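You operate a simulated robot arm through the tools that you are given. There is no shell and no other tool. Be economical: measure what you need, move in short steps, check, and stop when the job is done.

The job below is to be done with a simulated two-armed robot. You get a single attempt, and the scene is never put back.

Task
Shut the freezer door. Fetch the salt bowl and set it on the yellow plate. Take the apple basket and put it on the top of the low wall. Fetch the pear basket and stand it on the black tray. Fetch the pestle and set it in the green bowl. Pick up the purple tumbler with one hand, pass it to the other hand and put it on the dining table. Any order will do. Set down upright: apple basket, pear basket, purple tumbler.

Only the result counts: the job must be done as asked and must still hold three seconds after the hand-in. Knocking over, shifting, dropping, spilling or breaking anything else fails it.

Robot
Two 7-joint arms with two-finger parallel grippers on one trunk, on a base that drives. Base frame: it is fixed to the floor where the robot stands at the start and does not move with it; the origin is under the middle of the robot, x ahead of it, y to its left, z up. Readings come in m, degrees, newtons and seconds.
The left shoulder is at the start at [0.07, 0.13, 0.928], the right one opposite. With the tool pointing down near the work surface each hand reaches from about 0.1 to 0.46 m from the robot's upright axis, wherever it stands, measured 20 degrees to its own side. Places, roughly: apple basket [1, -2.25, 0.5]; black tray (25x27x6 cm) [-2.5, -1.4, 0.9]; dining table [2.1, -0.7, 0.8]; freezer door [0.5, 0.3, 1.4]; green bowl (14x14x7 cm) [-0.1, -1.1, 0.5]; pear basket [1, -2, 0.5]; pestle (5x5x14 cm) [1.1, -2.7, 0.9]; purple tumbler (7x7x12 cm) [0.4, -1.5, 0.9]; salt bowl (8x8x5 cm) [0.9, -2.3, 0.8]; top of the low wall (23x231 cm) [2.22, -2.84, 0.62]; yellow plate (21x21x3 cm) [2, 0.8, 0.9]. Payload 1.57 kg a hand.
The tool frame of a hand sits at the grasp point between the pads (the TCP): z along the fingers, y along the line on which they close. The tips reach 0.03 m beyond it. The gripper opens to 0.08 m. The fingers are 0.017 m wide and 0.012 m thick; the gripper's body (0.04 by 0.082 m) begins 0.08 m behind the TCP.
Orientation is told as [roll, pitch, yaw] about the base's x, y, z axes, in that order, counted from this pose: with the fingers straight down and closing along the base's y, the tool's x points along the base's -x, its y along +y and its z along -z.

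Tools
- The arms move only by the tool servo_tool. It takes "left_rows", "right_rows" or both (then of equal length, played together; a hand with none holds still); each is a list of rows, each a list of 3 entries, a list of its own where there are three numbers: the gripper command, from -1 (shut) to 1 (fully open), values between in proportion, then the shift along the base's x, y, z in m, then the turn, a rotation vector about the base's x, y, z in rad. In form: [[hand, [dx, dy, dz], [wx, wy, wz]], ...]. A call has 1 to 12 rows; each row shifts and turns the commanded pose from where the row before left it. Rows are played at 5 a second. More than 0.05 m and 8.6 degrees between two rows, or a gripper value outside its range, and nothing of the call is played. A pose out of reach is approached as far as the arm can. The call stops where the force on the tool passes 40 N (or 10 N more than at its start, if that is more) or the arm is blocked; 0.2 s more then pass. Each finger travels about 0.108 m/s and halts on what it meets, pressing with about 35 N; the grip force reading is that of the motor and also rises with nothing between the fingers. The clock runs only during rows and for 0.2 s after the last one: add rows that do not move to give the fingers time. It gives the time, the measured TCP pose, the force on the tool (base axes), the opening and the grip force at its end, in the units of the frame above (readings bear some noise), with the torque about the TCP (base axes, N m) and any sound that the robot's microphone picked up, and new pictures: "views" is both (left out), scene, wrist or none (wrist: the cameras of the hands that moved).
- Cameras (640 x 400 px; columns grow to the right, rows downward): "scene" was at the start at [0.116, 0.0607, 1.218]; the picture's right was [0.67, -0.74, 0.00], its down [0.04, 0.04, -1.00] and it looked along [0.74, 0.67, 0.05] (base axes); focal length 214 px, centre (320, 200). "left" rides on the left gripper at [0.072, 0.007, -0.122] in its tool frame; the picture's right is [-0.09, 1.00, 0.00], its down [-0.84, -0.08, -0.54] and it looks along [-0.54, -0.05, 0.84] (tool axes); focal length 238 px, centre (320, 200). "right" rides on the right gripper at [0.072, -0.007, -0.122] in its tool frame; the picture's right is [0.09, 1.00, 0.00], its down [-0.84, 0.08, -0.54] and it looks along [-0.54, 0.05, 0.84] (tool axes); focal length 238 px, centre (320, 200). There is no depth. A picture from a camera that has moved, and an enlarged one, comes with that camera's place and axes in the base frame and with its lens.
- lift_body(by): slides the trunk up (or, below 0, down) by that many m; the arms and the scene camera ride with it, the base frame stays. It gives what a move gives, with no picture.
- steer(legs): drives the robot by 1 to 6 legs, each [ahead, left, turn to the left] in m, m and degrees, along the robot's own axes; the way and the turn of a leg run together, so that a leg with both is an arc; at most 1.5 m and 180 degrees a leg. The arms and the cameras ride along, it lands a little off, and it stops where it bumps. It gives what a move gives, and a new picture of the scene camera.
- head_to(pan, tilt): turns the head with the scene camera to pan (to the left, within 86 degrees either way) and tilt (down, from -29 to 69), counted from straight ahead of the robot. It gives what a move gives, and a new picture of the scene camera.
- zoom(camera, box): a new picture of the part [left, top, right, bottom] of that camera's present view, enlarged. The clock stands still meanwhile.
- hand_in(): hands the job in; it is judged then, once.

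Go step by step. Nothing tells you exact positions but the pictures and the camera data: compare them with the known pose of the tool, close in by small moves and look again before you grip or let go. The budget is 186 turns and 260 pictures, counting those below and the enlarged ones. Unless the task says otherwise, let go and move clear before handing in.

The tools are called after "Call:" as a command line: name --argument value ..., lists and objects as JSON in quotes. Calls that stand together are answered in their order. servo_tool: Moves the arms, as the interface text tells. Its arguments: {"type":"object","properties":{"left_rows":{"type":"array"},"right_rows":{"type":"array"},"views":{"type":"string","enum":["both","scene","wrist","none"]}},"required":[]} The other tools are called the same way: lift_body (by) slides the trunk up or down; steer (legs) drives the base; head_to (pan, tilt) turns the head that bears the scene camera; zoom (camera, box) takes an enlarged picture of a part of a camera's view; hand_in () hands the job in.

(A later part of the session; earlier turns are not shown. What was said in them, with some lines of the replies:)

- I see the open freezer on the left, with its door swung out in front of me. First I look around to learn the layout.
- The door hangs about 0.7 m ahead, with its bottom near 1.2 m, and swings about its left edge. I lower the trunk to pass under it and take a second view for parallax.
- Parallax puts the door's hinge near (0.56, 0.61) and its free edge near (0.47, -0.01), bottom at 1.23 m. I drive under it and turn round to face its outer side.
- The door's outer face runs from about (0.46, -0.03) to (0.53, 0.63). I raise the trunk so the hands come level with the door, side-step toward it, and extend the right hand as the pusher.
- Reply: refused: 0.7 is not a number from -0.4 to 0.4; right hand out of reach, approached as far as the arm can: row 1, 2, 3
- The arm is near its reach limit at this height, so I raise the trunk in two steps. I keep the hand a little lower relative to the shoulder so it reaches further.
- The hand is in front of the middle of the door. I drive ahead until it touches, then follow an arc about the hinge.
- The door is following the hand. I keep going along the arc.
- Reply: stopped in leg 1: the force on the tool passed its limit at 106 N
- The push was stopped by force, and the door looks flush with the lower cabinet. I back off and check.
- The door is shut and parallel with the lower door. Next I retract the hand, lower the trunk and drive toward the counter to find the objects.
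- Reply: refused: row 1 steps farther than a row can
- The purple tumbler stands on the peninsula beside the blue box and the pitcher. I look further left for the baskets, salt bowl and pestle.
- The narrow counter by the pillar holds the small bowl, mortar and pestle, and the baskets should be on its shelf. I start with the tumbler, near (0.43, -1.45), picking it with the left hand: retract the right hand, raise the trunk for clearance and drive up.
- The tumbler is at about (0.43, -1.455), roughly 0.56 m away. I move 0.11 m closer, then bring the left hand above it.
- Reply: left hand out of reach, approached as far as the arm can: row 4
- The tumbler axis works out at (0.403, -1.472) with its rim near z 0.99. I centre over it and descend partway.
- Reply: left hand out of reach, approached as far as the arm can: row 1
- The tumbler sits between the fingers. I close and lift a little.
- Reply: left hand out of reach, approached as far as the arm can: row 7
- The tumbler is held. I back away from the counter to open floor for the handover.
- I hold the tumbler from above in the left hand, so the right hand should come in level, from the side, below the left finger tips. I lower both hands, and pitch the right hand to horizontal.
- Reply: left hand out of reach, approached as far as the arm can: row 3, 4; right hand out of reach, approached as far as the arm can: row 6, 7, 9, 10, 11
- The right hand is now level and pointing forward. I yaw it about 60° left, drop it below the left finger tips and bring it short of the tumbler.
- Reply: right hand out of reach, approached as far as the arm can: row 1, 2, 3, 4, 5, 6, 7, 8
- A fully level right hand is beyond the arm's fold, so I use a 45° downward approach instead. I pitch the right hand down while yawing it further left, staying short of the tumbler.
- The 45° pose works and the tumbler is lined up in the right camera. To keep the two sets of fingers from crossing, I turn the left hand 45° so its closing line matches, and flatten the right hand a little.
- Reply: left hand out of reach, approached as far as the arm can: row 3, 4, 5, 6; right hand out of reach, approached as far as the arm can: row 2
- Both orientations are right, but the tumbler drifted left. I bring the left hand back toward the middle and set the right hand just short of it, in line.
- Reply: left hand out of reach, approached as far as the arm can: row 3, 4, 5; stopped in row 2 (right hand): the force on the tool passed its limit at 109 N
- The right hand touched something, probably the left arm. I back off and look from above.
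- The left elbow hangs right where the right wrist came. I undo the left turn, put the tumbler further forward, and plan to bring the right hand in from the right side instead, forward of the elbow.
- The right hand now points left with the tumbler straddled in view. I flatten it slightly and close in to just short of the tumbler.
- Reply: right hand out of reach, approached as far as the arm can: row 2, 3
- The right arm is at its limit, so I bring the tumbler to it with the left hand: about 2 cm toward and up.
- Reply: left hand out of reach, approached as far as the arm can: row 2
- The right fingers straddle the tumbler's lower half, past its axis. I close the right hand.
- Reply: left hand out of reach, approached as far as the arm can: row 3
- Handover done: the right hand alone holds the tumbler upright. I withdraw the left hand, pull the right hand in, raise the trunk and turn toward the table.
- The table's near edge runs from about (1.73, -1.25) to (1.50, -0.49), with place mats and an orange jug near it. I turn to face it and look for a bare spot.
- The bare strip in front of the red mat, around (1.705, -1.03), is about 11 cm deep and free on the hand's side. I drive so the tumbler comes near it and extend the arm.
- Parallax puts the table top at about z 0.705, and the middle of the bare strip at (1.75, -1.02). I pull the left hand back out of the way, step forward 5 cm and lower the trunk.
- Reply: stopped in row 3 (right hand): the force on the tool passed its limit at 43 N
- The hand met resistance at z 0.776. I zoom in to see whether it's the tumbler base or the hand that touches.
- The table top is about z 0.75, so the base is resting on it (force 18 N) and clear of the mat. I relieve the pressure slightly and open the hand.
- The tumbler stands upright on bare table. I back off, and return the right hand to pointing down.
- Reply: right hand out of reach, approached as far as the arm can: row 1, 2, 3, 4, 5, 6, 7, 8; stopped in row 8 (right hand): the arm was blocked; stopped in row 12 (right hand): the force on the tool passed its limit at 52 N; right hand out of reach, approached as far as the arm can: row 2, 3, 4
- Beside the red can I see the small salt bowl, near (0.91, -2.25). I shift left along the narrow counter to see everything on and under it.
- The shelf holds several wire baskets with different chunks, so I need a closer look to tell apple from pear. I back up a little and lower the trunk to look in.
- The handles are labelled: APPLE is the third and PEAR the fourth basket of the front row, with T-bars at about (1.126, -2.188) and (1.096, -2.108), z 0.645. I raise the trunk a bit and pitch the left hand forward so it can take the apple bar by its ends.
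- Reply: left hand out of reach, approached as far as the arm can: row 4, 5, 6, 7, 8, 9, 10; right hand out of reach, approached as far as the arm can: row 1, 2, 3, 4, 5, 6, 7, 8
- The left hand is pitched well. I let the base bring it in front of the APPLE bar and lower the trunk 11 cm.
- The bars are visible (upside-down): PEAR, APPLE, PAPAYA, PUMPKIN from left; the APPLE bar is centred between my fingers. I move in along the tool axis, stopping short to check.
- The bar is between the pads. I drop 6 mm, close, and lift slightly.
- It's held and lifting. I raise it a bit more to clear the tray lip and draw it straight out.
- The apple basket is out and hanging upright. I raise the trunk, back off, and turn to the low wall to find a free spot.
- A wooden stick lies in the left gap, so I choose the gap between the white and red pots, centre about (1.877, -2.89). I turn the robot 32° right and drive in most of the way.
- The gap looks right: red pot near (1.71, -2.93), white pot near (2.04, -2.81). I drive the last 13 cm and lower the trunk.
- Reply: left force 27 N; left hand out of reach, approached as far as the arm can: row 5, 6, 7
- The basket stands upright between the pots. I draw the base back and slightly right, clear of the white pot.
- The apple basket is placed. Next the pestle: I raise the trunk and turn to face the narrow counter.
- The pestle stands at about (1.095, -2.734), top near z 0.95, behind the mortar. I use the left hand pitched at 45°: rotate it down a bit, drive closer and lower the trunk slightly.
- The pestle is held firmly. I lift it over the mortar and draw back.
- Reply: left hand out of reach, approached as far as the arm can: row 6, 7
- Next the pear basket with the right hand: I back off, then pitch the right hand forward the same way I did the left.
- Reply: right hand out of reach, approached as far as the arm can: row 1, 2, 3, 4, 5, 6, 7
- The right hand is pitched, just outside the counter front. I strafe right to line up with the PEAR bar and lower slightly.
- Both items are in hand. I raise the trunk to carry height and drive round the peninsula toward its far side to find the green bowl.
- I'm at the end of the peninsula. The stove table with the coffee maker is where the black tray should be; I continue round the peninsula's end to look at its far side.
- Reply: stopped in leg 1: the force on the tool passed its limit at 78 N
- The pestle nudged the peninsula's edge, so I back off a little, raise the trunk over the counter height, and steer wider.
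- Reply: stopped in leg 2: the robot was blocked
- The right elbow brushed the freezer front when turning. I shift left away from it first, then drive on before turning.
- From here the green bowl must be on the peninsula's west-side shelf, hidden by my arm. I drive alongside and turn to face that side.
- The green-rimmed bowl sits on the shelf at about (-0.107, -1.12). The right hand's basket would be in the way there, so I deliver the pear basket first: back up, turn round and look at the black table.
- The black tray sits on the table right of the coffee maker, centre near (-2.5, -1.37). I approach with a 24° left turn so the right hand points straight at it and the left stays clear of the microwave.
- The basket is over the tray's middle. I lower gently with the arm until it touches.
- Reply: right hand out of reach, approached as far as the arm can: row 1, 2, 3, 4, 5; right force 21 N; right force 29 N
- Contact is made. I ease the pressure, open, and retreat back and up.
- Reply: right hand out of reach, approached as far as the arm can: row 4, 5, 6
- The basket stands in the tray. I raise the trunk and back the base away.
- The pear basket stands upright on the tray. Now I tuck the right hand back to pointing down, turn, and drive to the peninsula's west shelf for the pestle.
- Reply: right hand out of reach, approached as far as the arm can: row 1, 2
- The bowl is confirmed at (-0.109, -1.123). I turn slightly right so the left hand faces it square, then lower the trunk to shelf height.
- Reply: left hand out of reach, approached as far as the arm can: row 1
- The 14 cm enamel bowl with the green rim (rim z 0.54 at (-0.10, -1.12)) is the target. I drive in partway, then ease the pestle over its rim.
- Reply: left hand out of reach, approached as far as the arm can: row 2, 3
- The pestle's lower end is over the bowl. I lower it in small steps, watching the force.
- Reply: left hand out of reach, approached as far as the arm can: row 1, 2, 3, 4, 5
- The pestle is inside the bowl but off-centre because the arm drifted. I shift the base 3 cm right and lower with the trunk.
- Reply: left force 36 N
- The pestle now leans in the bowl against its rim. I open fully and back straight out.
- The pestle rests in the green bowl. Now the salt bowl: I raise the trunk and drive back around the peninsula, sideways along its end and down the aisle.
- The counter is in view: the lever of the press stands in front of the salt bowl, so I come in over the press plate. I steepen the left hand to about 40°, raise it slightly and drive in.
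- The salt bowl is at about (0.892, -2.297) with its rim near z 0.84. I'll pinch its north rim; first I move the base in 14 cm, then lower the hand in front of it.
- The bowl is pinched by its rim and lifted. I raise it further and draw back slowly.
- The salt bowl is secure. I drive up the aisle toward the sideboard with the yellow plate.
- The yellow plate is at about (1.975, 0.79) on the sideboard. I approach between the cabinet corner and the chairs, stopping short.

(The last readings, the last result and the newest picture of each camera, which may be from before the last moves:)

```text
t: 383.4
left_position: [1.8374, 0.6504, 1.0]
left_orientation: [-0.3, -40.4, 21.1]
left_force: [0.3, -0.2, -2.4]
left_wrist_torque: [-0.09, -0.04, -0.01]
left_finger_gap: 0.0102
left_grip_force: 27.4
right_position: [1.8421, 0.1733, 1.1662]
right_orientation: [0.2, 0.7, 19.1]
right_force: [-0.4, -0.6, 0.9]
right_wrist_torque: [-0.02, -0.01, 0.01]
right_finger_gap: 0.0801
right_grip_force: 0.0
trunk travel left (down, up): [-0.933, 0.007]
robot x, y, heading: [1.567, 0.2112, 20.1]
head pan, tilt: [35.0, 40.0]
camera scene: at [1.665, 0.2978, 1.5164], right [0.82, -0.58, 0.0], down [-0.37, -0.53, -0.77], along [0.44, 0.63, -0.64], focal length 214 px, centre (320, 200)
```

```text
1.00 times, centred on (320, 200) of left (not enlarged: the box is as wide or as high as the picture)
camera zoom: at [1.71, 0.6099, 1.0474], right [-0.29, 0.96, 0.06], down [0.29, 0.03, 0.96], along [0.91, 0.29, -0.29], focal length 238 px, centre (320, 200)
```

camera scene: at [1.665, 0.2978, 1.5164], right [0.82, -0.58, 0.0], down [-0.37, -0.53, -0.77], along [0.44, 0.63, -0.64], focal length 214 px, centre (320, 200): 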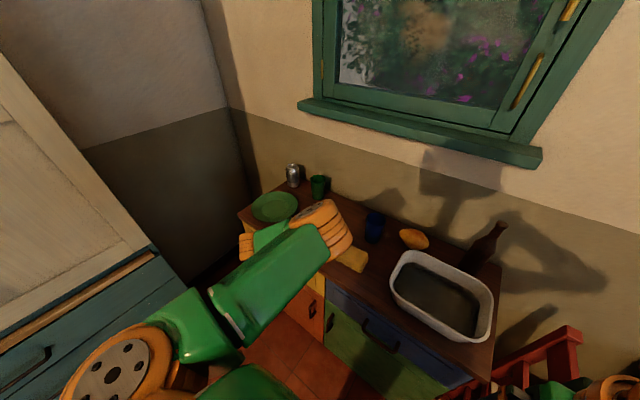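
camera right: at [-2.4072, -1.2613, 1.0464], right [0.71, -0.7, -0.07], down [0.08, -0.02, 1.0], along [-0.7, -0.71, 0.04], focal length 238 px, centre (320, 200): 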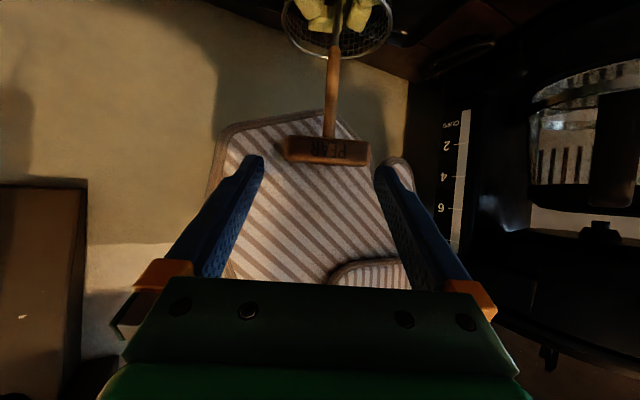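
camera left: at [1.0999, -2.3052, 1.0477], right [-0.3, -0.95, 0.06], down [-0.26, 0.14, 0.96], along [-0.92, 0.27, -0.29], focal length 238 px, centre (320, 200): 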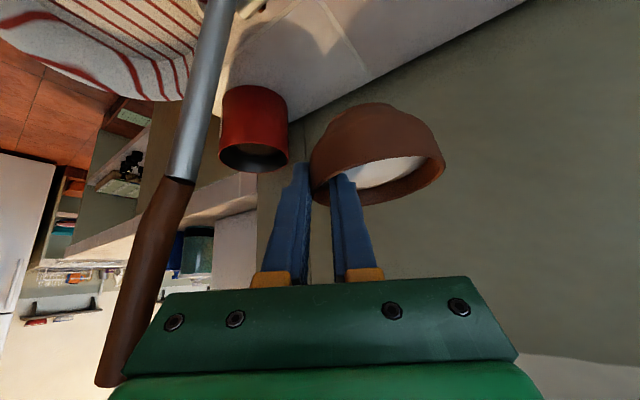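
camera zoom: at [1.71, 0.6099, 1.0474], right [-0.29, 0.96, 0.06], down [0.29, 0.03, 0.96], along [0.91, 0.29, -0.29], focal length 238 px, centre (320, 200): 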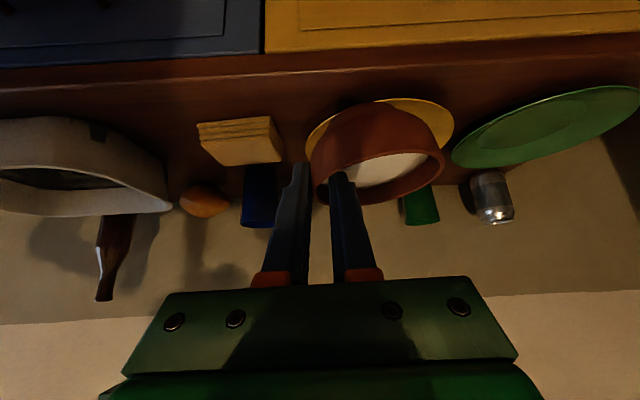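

The plate lies just beyond the bowl, centre about (1.955, 0.78). I drive the last bit and check.

Call:
steer --legs '[[0.146, 0.044, 0]]'

Call:
zoom --camera "left" --box '[0, 0, 640, 400]'

```text
t: 384.8
left_position: [1.9581, 0.7396, 1.0008]
left_orientation: [-0.2, -40.6, 21.0]
left_force: [-1.0, 0.8, -1.8]
left_wrist_torque: [-0.07, -0.02, 0.0]
left_finger_gap: 0.0102
left_grip_force: 28.2
right_position: [1.9627, 0.2634, 1.1669]
right_orientation: [0.1, 0.5, 19.1]
right_force: [-0.7, 0.2, 2.0]
right_wrist_torque: [0.03, -0.03, 0.0]
right_finger_gap: 0.0803
right_grip_force: 0.0
trunk travel left (down, up): [-0.933, 0.007]
robot x, y, heading: [1.6905, 0.3035, 20.0]
head pan, tilt: [35.0, 40.0]
camera scene: at [1.7842, 0.386, 1.5169], right [0.82, -0.58, 0.0], down [-0.37, -0.52, -0.77], along [0.44, 0.63, -0.64], focal length 214 px, centre (320, 200)
```

scene: 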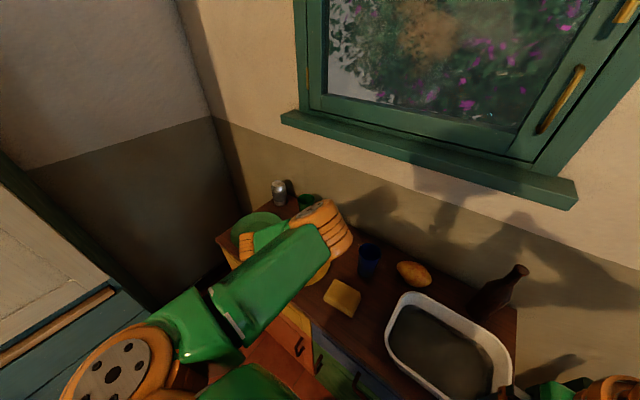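

```text
1.00 times, centred on (320, 200) of left (not enlarged: the box is as wide or as high as the picture)
camera zoom: at [1.8309, 0.6991, 1.0487], right [-0.29, 0.96, 0.06], down [0.29, 0.03, 0.96], along [0.91, 0.29, -0.29], focal length 238 px, centre (320, 200)
```

zoom: 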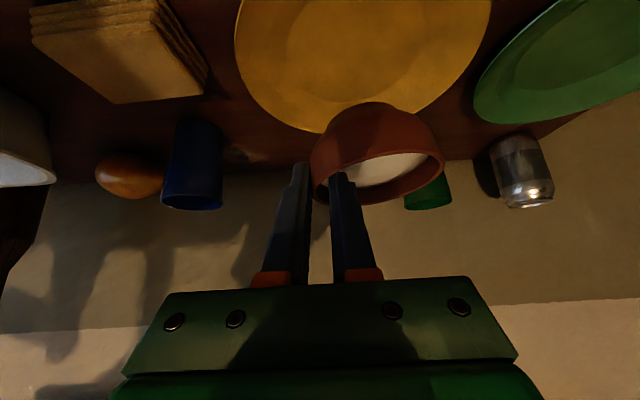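

Call:
lift_body --by -0.05

Call:
lift_body --by -0.015

Call:
lift_body --by -0.01

Call:
zoom --camera "left" --box '[0, 0, 640, 400]'

```text
t: 385.7
left_position: [1.9611, 0.7426, 0.95]
left_orientation: [-0.3, -40.3, 21.0]
left_force: [-0.7, -0.2, -2.7]
left_wrist_torque: [-0.06, -0.02, -0.04]
left_finger_gap: 0.01
left_grip_force: 28.3
right_position: [1.9652, 0.2657, 1.116]
right_orientation: [0.1, 0.8, 19.1]
right_force: [0.5, 0.5, -0.6]
right_wrist_torque: [-0.02, 0.03, 0.0]
right_finger_gap: 0.0802
right_grip_force: 0.0
trunk travel left (down, up): [-0.883, 0.057]
robot x, y, heading: [1.6895, 0.2996, 19.7]
head pan, tilt: [35.0, 40.0]
```

```text
t: 386.4
left_position: [1.9612, 0.7425, 0.9334]
left_orientation: [-0.2, -40.3, 21.1]
left_force: [0.3, 0.0, -2.3]
left_wrist_torque: [-0.09, 0.0, 0.03]
left_finger_gap: 0.0099
left_grip_force: 28.1
right_position: [1.965, 0.2651, 1.1021]
right_orientation: [0.2, 0.7, 19.1]
right_force: [-0.5, -0.2, -0.8]
right_wrist_torque: [0.02, 0.02, 0.02]
right_finger_gap: 0.0803
right_grip_force: 0.1
trunk travel left (down, up): [-0.868, 0.072]
robot x, y, heading: [1.6919, 0.3032, 19.7]
head pan, tilt: [35.0, 40.0]
```

```text
t: 386.9
left_position: [1.9609, 0.7414, 0.9248]
left_orientation: [-0.4, -40.4, 20.9]
left_force: [-0.8, -0.6, -1.5]
left_wrist_torque: [-0.1, -0.01, -0.03]
left_finger_gap: 0.01
left_grip_force: 28.3
right_position: [1.965, 0.2643, 1.0907]
right_orientation: [0.3, 0.7, 19.1]
right_force: [0.4, 1.0, 0.1]
right_wrist_torque: [-0.02, -0.04, 0.02]
right_finger_gap: 0.08
right_grip_force: 0.1
trunk travel left (down, up): [-0.858, 0.082]
robot x, y, heading: [1.6921, 0.2992, 19.6]
head pan, tilt: [35.0, 40.0]
```

```text
1.00 times, centred on (320, 200) of left (not enlarged: the box is as wide or as high as the picture)
camera zoom: at [1.8338, 0.7011, 0.9723], right [-0.29, 0.96, 0.06], down [0.29, 0.03, 0.96], along [0.91, 0.29, -0.29], focal length 238 px, centre (320, 200)
```

zoom: 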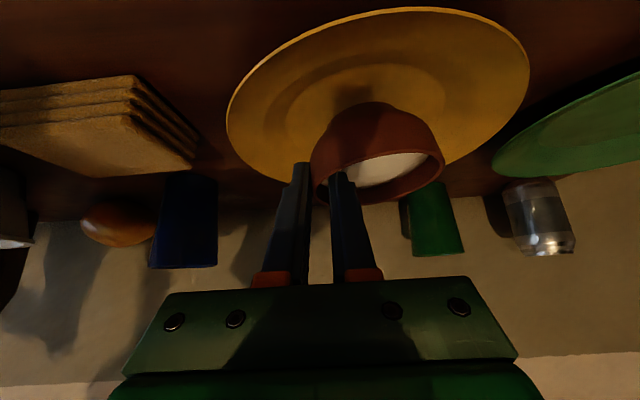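

The bowl's foot is over the plate's centre. I keep lowering in small steps until contact.

Call:
lift_body --by -0.01

Call:
lift_body --by -0.008

Call:
lift_body --by -0.006

```text
t: 387.5
left_position: [1.9605, 0.742, 0.9144]
left_orientation: [-0.3, -40.4, 21.0]
left_force: [0.3, 0.3, -1.6]
left_wrist_torque: [-0.09, -0.01, 0.02]
left_finger_gap: 0.01
left_grip_force: 28.9
right_position: [1.9657, 0.2646, 1.082]
right_orientation: [0.2, 0.7, 19.1]
right_force: [0.4, -0.8, -0.2]
right_wrist_torque: [0.0, 0.02, 0.0]
right_finger_gap: 0.0801
right_grip_force: 0.0
trunk travel left (down, up): [-0.848, 0.092]
robot x, y, heading: [1.6912, 0.3029, 20.0]
head pan, tilt: [35.0, 40.0]
```

```text
t: 388.1
left_position: [1.961, 0.7417, 0.9067]
left_orientation: [-0.3, -40.4, 21.0]
left_force: [-0.4, -0.6, -1.7]
left_wrist_torque: [-0.05, -0.03, -0.06]
left_finger_gap: 0.0101
left_grip_force: 27.8
right_position: [1.9649, 0.264, 1.0741]
right_orientation: [0.2, 0.9, 19.1]
right_force: [-0.3, 0.8, 0.0]
right_wrist_torque: [-0.02, -0.01, 0.03]
right_finger_gap: 0.0803
right_grip_force: 0.0
trunk travel left (down, up): [-0.84, 0.1]
robot x, y, heading: [1.6866, 0.3025, 19.8]
head pan, tilt: [35.0, 40.0]
```

```text
t: 388.6
left_position: [1.9601, 0.7404, 0.9021]
left_orientation: [-0.1, -40.6, 20.9]
left_force: [0.3, -0.3, 8.7]
left_wrist_torque: [0.48, 0.2, 0.0]
left_finger_gap: 0.0104
left_grip_force: 27.8
right_position: [1.9649, 0.2621, 1.068]
right_orientation: [0.3, 0.6, 19.0]
right_force: [0.4, -0.1, 0.2]
right_wrist_torque: [0.01, -0.02, 0.01]
right_finger_gap: 0.0796
right_grip_force: 0.0
trunk travel left (down, up): [-0.834, 0.106]
robot x, y, heading: [1.6892, 0.2974, 19.9]
head pan, tilt: [35.0, 40.0]
```

Call:
lift_body --by -0.005

Call:
servo_tool --left_rows '[[-0.7, [0, 0, 0], [0, 0, 0]], [-0.45, [0, 0, 0], [0, 0, 0]], [-0.45, [0, 0, 0], [0, 0, 0]]]' --views "wrist"

```text
t: 389.2
left_position: [1.9598, 0.7378, 0.9007]
left_orientation: [0.1, -40.7, 20.6]
left_force: [2.4, -0.5, 23.1]
left_wrist_torque: [0.75, 0.54, 0.01]
left_finger_gap: 0.0112
left_grip_force: 29.3
right_position: [1.9634, 0.2598, 1.0635]
right_orientation: [0.4, 0.5, 19.0]
right_force: [0.8, -0.4, 1.0]
right_wrist_torque: [-0.01, -0.02, 0.02]
right_finger_gap: 0.0801
right_grip_force: 0.0
trunk travel left (down, up): [-0.829, 0.111]
robot x, y, heading: [1.6896, 0.2998, 19.6]
head pan, tilt: [35.0, 40.0]
```

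```text
t: 390.0
left_position: [1.9608, 0.7406, 0.8952]
left_orientation: [-0.2, -40.4, 20.9]
left_force: [0.0, -0.2, -0.2]
left_wrist_torque: [-0.02, 0.02, -0.04]
left_finger_gap: 0.0217
left_grip_force: 0.1
right_position: [1.9633, 0.2638, 1.0631]
right_orientation: [0.1, 0.7, 19.1]
right_force: [-1.1, 0.5, 0.1]
right_wrist_torque: [0.03, -0.01, 0.0]
right_finger_gap: 0.0799
right_grip_force: 0.0
trunk travel left (down, up): [-0.829, 0.111]
robot x, y, heading: [1.6913, 0.3013, 19.9]
head pan, tilt: [35.0, 40.0]
camera left: at [1.8329, 0.7002, 0.9438], right [-0.29, 0.96, 0.06], down [0.29, 0.03, 0.96], along [0.91, 0.29, -0.29], focal length 238 px, centre (320, 200)
```

left: 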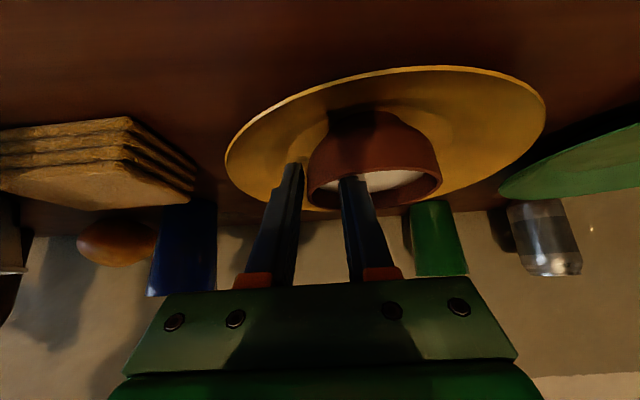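

The bowl sits level on the yellow plate. I lift the hand clear with the trunk and check.

Call:
lift_body --by 0.09

Call:
zoom --camera "left" --box '[0, 0, 640, 400]'

Call:
steer --legs '[[-0.45, -0.05, 0]]'

Call:
zoom --camera "scene" --box '[180, 120, 440, 290]'

```text
t: 391.2
left_position: [1.9606, 0.7414, 0.9859]
left_orientation: [-0.3, -40.4, 21.0]
left_force: [-0.5, -0.5, 0.6]
left_wrist_torque: [0.0, -0.05, 0.02]
left_finger_gap: 0.0222
left_grip_force: 0.1
right_position: [1.9643, 0.2645, 1.1524]
right_orientation: [0.2, 0.8, 19.1]
right_force: [-0.8, -0.2, 0.4]
right_wrist_torque: [0.03, 0.02, 0.03]
right_finger_gap: 0.0801
right_grip_force: 0.1
trunk travel left (down, up): [-0.919, 0.021]
robot x, y, heading: [1.6924, 0.3027, 19.7]
head pan, tilt: [35.0, 40.0]
```

```text
1.00 times, centred on (320, 200) of left (not enlarged: the box is as wide or as high as the picture)
camera zoom: at [1.8332, 0.7005, 1.0337], right [-0.29, 0.96, 0.06], down [0.29, 0.03, 0.96], along [0.91, 0.29, -0.29], focal length 238 px, centre (320, 200)
```

zoom: 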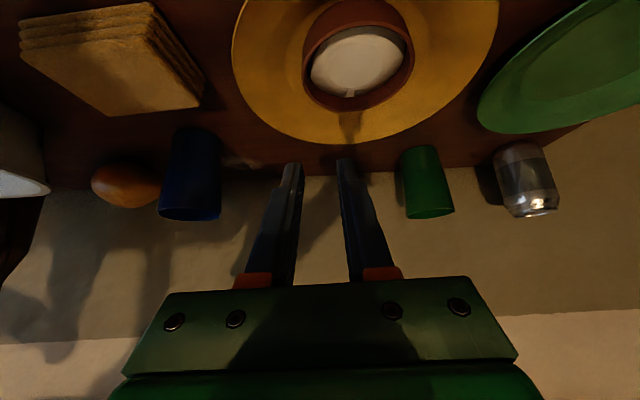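

```text
t: 394.0
left_position: [1.5416, 0.5401, 0.9853]
left_orientation: [-0.3, -40.3, 21.5]
left_force: [0.6, 0.1, 0.0]
left_wrist_torque: [-0.01, 0.01, 0.0]
left_finger_gap: 0.0218
left_grip_force: 0.0
right_position: [1.5514, 0.0628, 1.1516]
right_orientation: [0.2, 0.8, 19.6]
right_force: [-0.2, -0.2, -0.1]
right_wrist_torque: [0.0, 0.01, 0.03]
right_finger_gap: 0.08
right_grip_force: 0.0
trunk travel left (down, up): [-0.919, 0.021]
robot x, y, heading: [1.2761, 0.0989, 20.4]
head pan, tilt: [35.0, 40.0]
camera scene: at [1.3737, 0.1854, 1.5023], right [0.82, -0.57, 0.0], down [-0.37, -0.53, -0.77], along [0.43, 0.63, -0.64], focal length 214 px, centre (320, 200)
```

scene: 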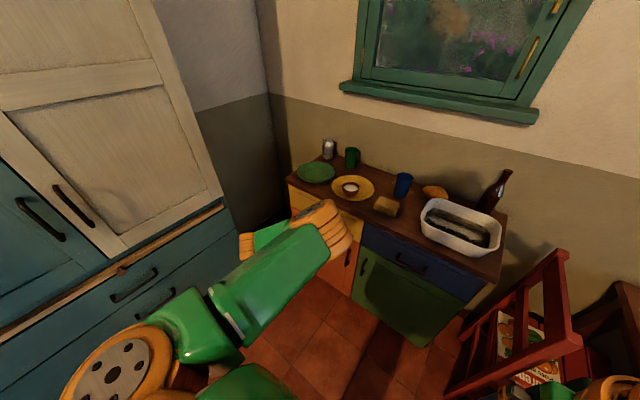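

```text
2.35 times, centred on (310, 205) of scene
camera zoom: at [1.3737, 0.1854, 1.5023], right [0.82, -0.57, 0.0], down [-0.37, -0.53, -0.77], along [0.43, 0.63, -0.64], focal length 505 px, centre (344, 188)
```

zoom: 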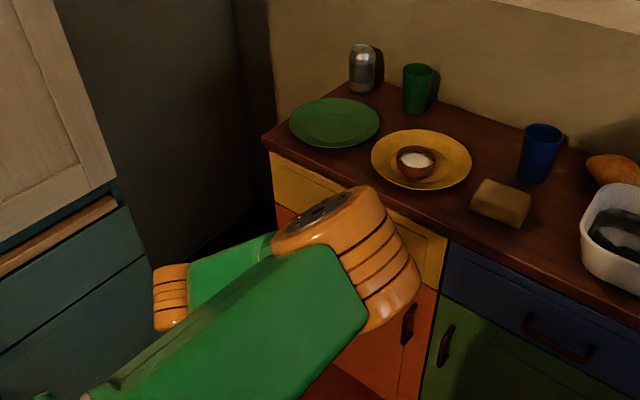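

The salt bowl is on the yellow plate. As a last check I look at the freezer door from the side to be sure it's fully shut.

Call:
steer --legs '[[-0.45, -0.1, 0], [0, 0, 120]]'

Call:
head_to --pan 0 --tilt 0

Call:
zoom --camera "scene" --box '[160, 100, 480, 300]'

```text
t: 401.8
left_position: [0.375, -0.155, 0.9864]
left_orientation: [-0.2, -40.4, 142.9]
left_force: [-0.5, 0.5, 0.8]
left_wrist_torque: [-0.02, 0.01, -0.02]
left_finger_gap: 0.0221
left_grip_force: 0.1
right_position: [0.7778, 0.1022, 1.1541]
right_orientation: [0.2, 0.7, 141.0]
right_force: [0.0, -0.7, -0.4]
right_wrist_torque: [-0.02, 0.03, 0.03]
right_finger_gap: 0.08
right_grip_force: 0.0
trunk travel left (down, up): [-0.919, 0.021]
robot x, y, heading: [0.8914, -0.1505, 141.9]
head pan, tilt: [35.0, 40.0]
camera scene: at [0.768, -0.1134, 1.5025], right [0.06, 1.0, 0.0], down [0.64, -0.04, -0.77], along [-0.76, 0.04, -0.64], focal length 214 px, centre (320, 200)
```

scene: 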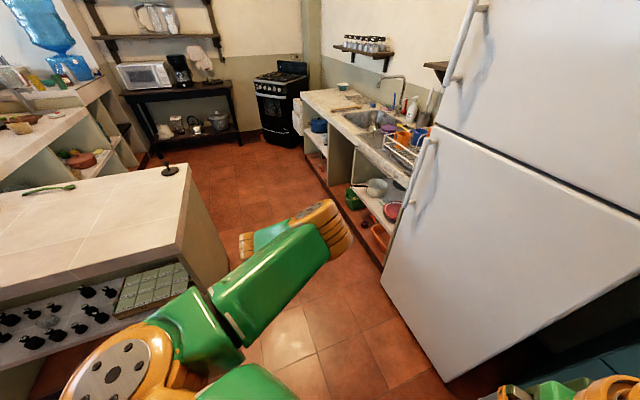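

```text
t: 402.9
left_position: [0.375, -0.1557, 0.9855]
left_orientation: [-0.3, -40.4, 143.0]
left_force: [-0.3, -1.0, -0.2]
left_wrist_torque: [0.03, 0.0, 0.03]
left_finger_gap: 0.022
left_grip_force: 0.0
right_position: [0.7773, 0.1015, 1.1511]
right_orientation: [0.3, 0.6, 141.0]
right_force: [0.2, 0.2, 0.4]
right_wrist_torque: [-0.02, -0.02, 0.0]
right_finger_gap: 0.0803
right_grip_force: 0.2
trunk travel left (down, up): [-0.919, 0.021]
robot x, y, heading: [0.8922, -0.1505, 141.6]
head pan, tilt: [0.0, 0.0]
camera scene: at [0.782, -0.0629, 1.5661], right [0.62, 0.79, 0.0], down [0.0, 0.0, -1.0], along [-0.79, 0.62, 0.0], focal length 214 px, centre (320, 200)
```

scene: 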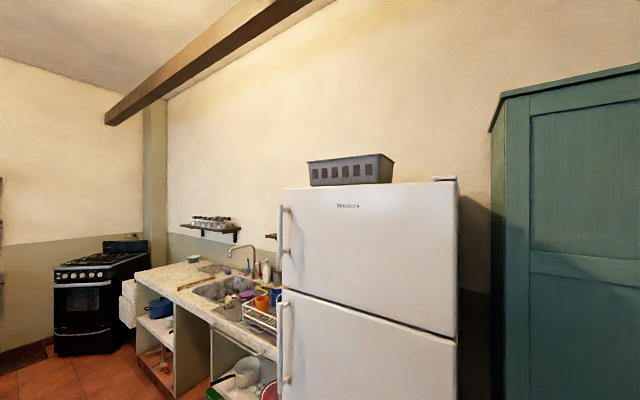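

```text
2.00 times, centred on (320, 200) of scene
camera zoom: at [0.782, -0.0629, 1.5661], right [0.62, 0.79, 0.0], down [0.0, 0.0, -1.0], along [-0.79, 0.62, 0.0], focal length 429 px, centre (320, 200)
```

zoom: 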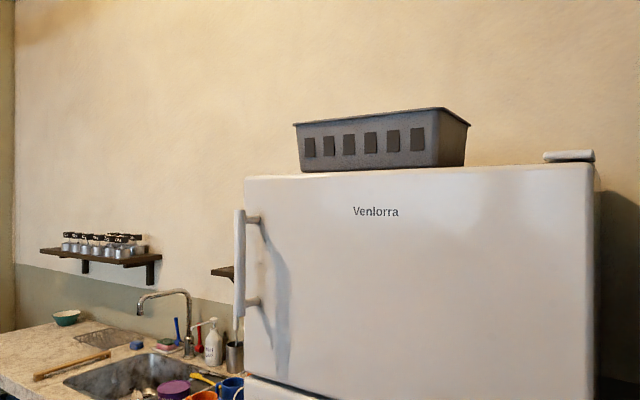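

Call:
zoom --camera "scene" --box '[260, 255, 360, 320]'

Call:
zoom --camera "scene" --box '[410, 170, 480, 350]'

```text
6.15 times, centred on (310, 288) of scene
camera zoom: at [0.782, -0.0629, 1.5661], right [0.62, 0.79, 0.0], down [0.0, 0.0, -1.0], along [-0.79, 0.62, 0.0], focal length 1320 px, centre (382, -338)
```

zoom: 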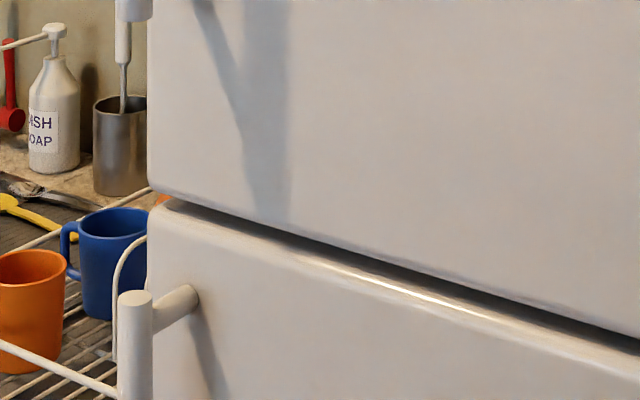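

```text
2.22 times, centred on (445, 260) of scene
camera zoom: at [0.782, -0.0629, 1.5661], right [0.62, 0.79, 0.0], down [0.0, 0.0, -1.0], along [-0.79, 0.62, 0.0], focal length 477 px, centre (42, 67)
```

zoom: 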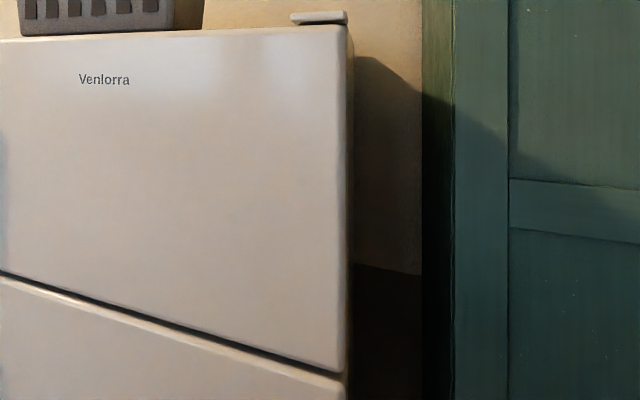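

The upper and lower doors line up flush at both edges, so the freezer is shut. All the other items are placed and both hands are empty and clear, so I hand in.

Call:
hand_in

```text
The job is handed in.
```

I finished all six tasks and handed the job in; no result came back.

- **Freezer door:** shut. From the front, both edges line up flush with the lower door.
- **Salt bowl:** sitting level in the middle of the yellow plate.
- **Apple basket:** upright on the low wall, between the white and red pots.
- **Pear basket:** upright on the black tray.
- **Pestle:** in the green-rimmed bowl on the peninsula shelf, leaning against its rim.
- **Purple tumbler:** picked up with the left hand, passed to the right, and set upright on bare table in front of the red mat.

The pestle bumped the peninsula's edge once on the way, and the right elbow touched the freezer front. I saw nothing shift or fall either time.
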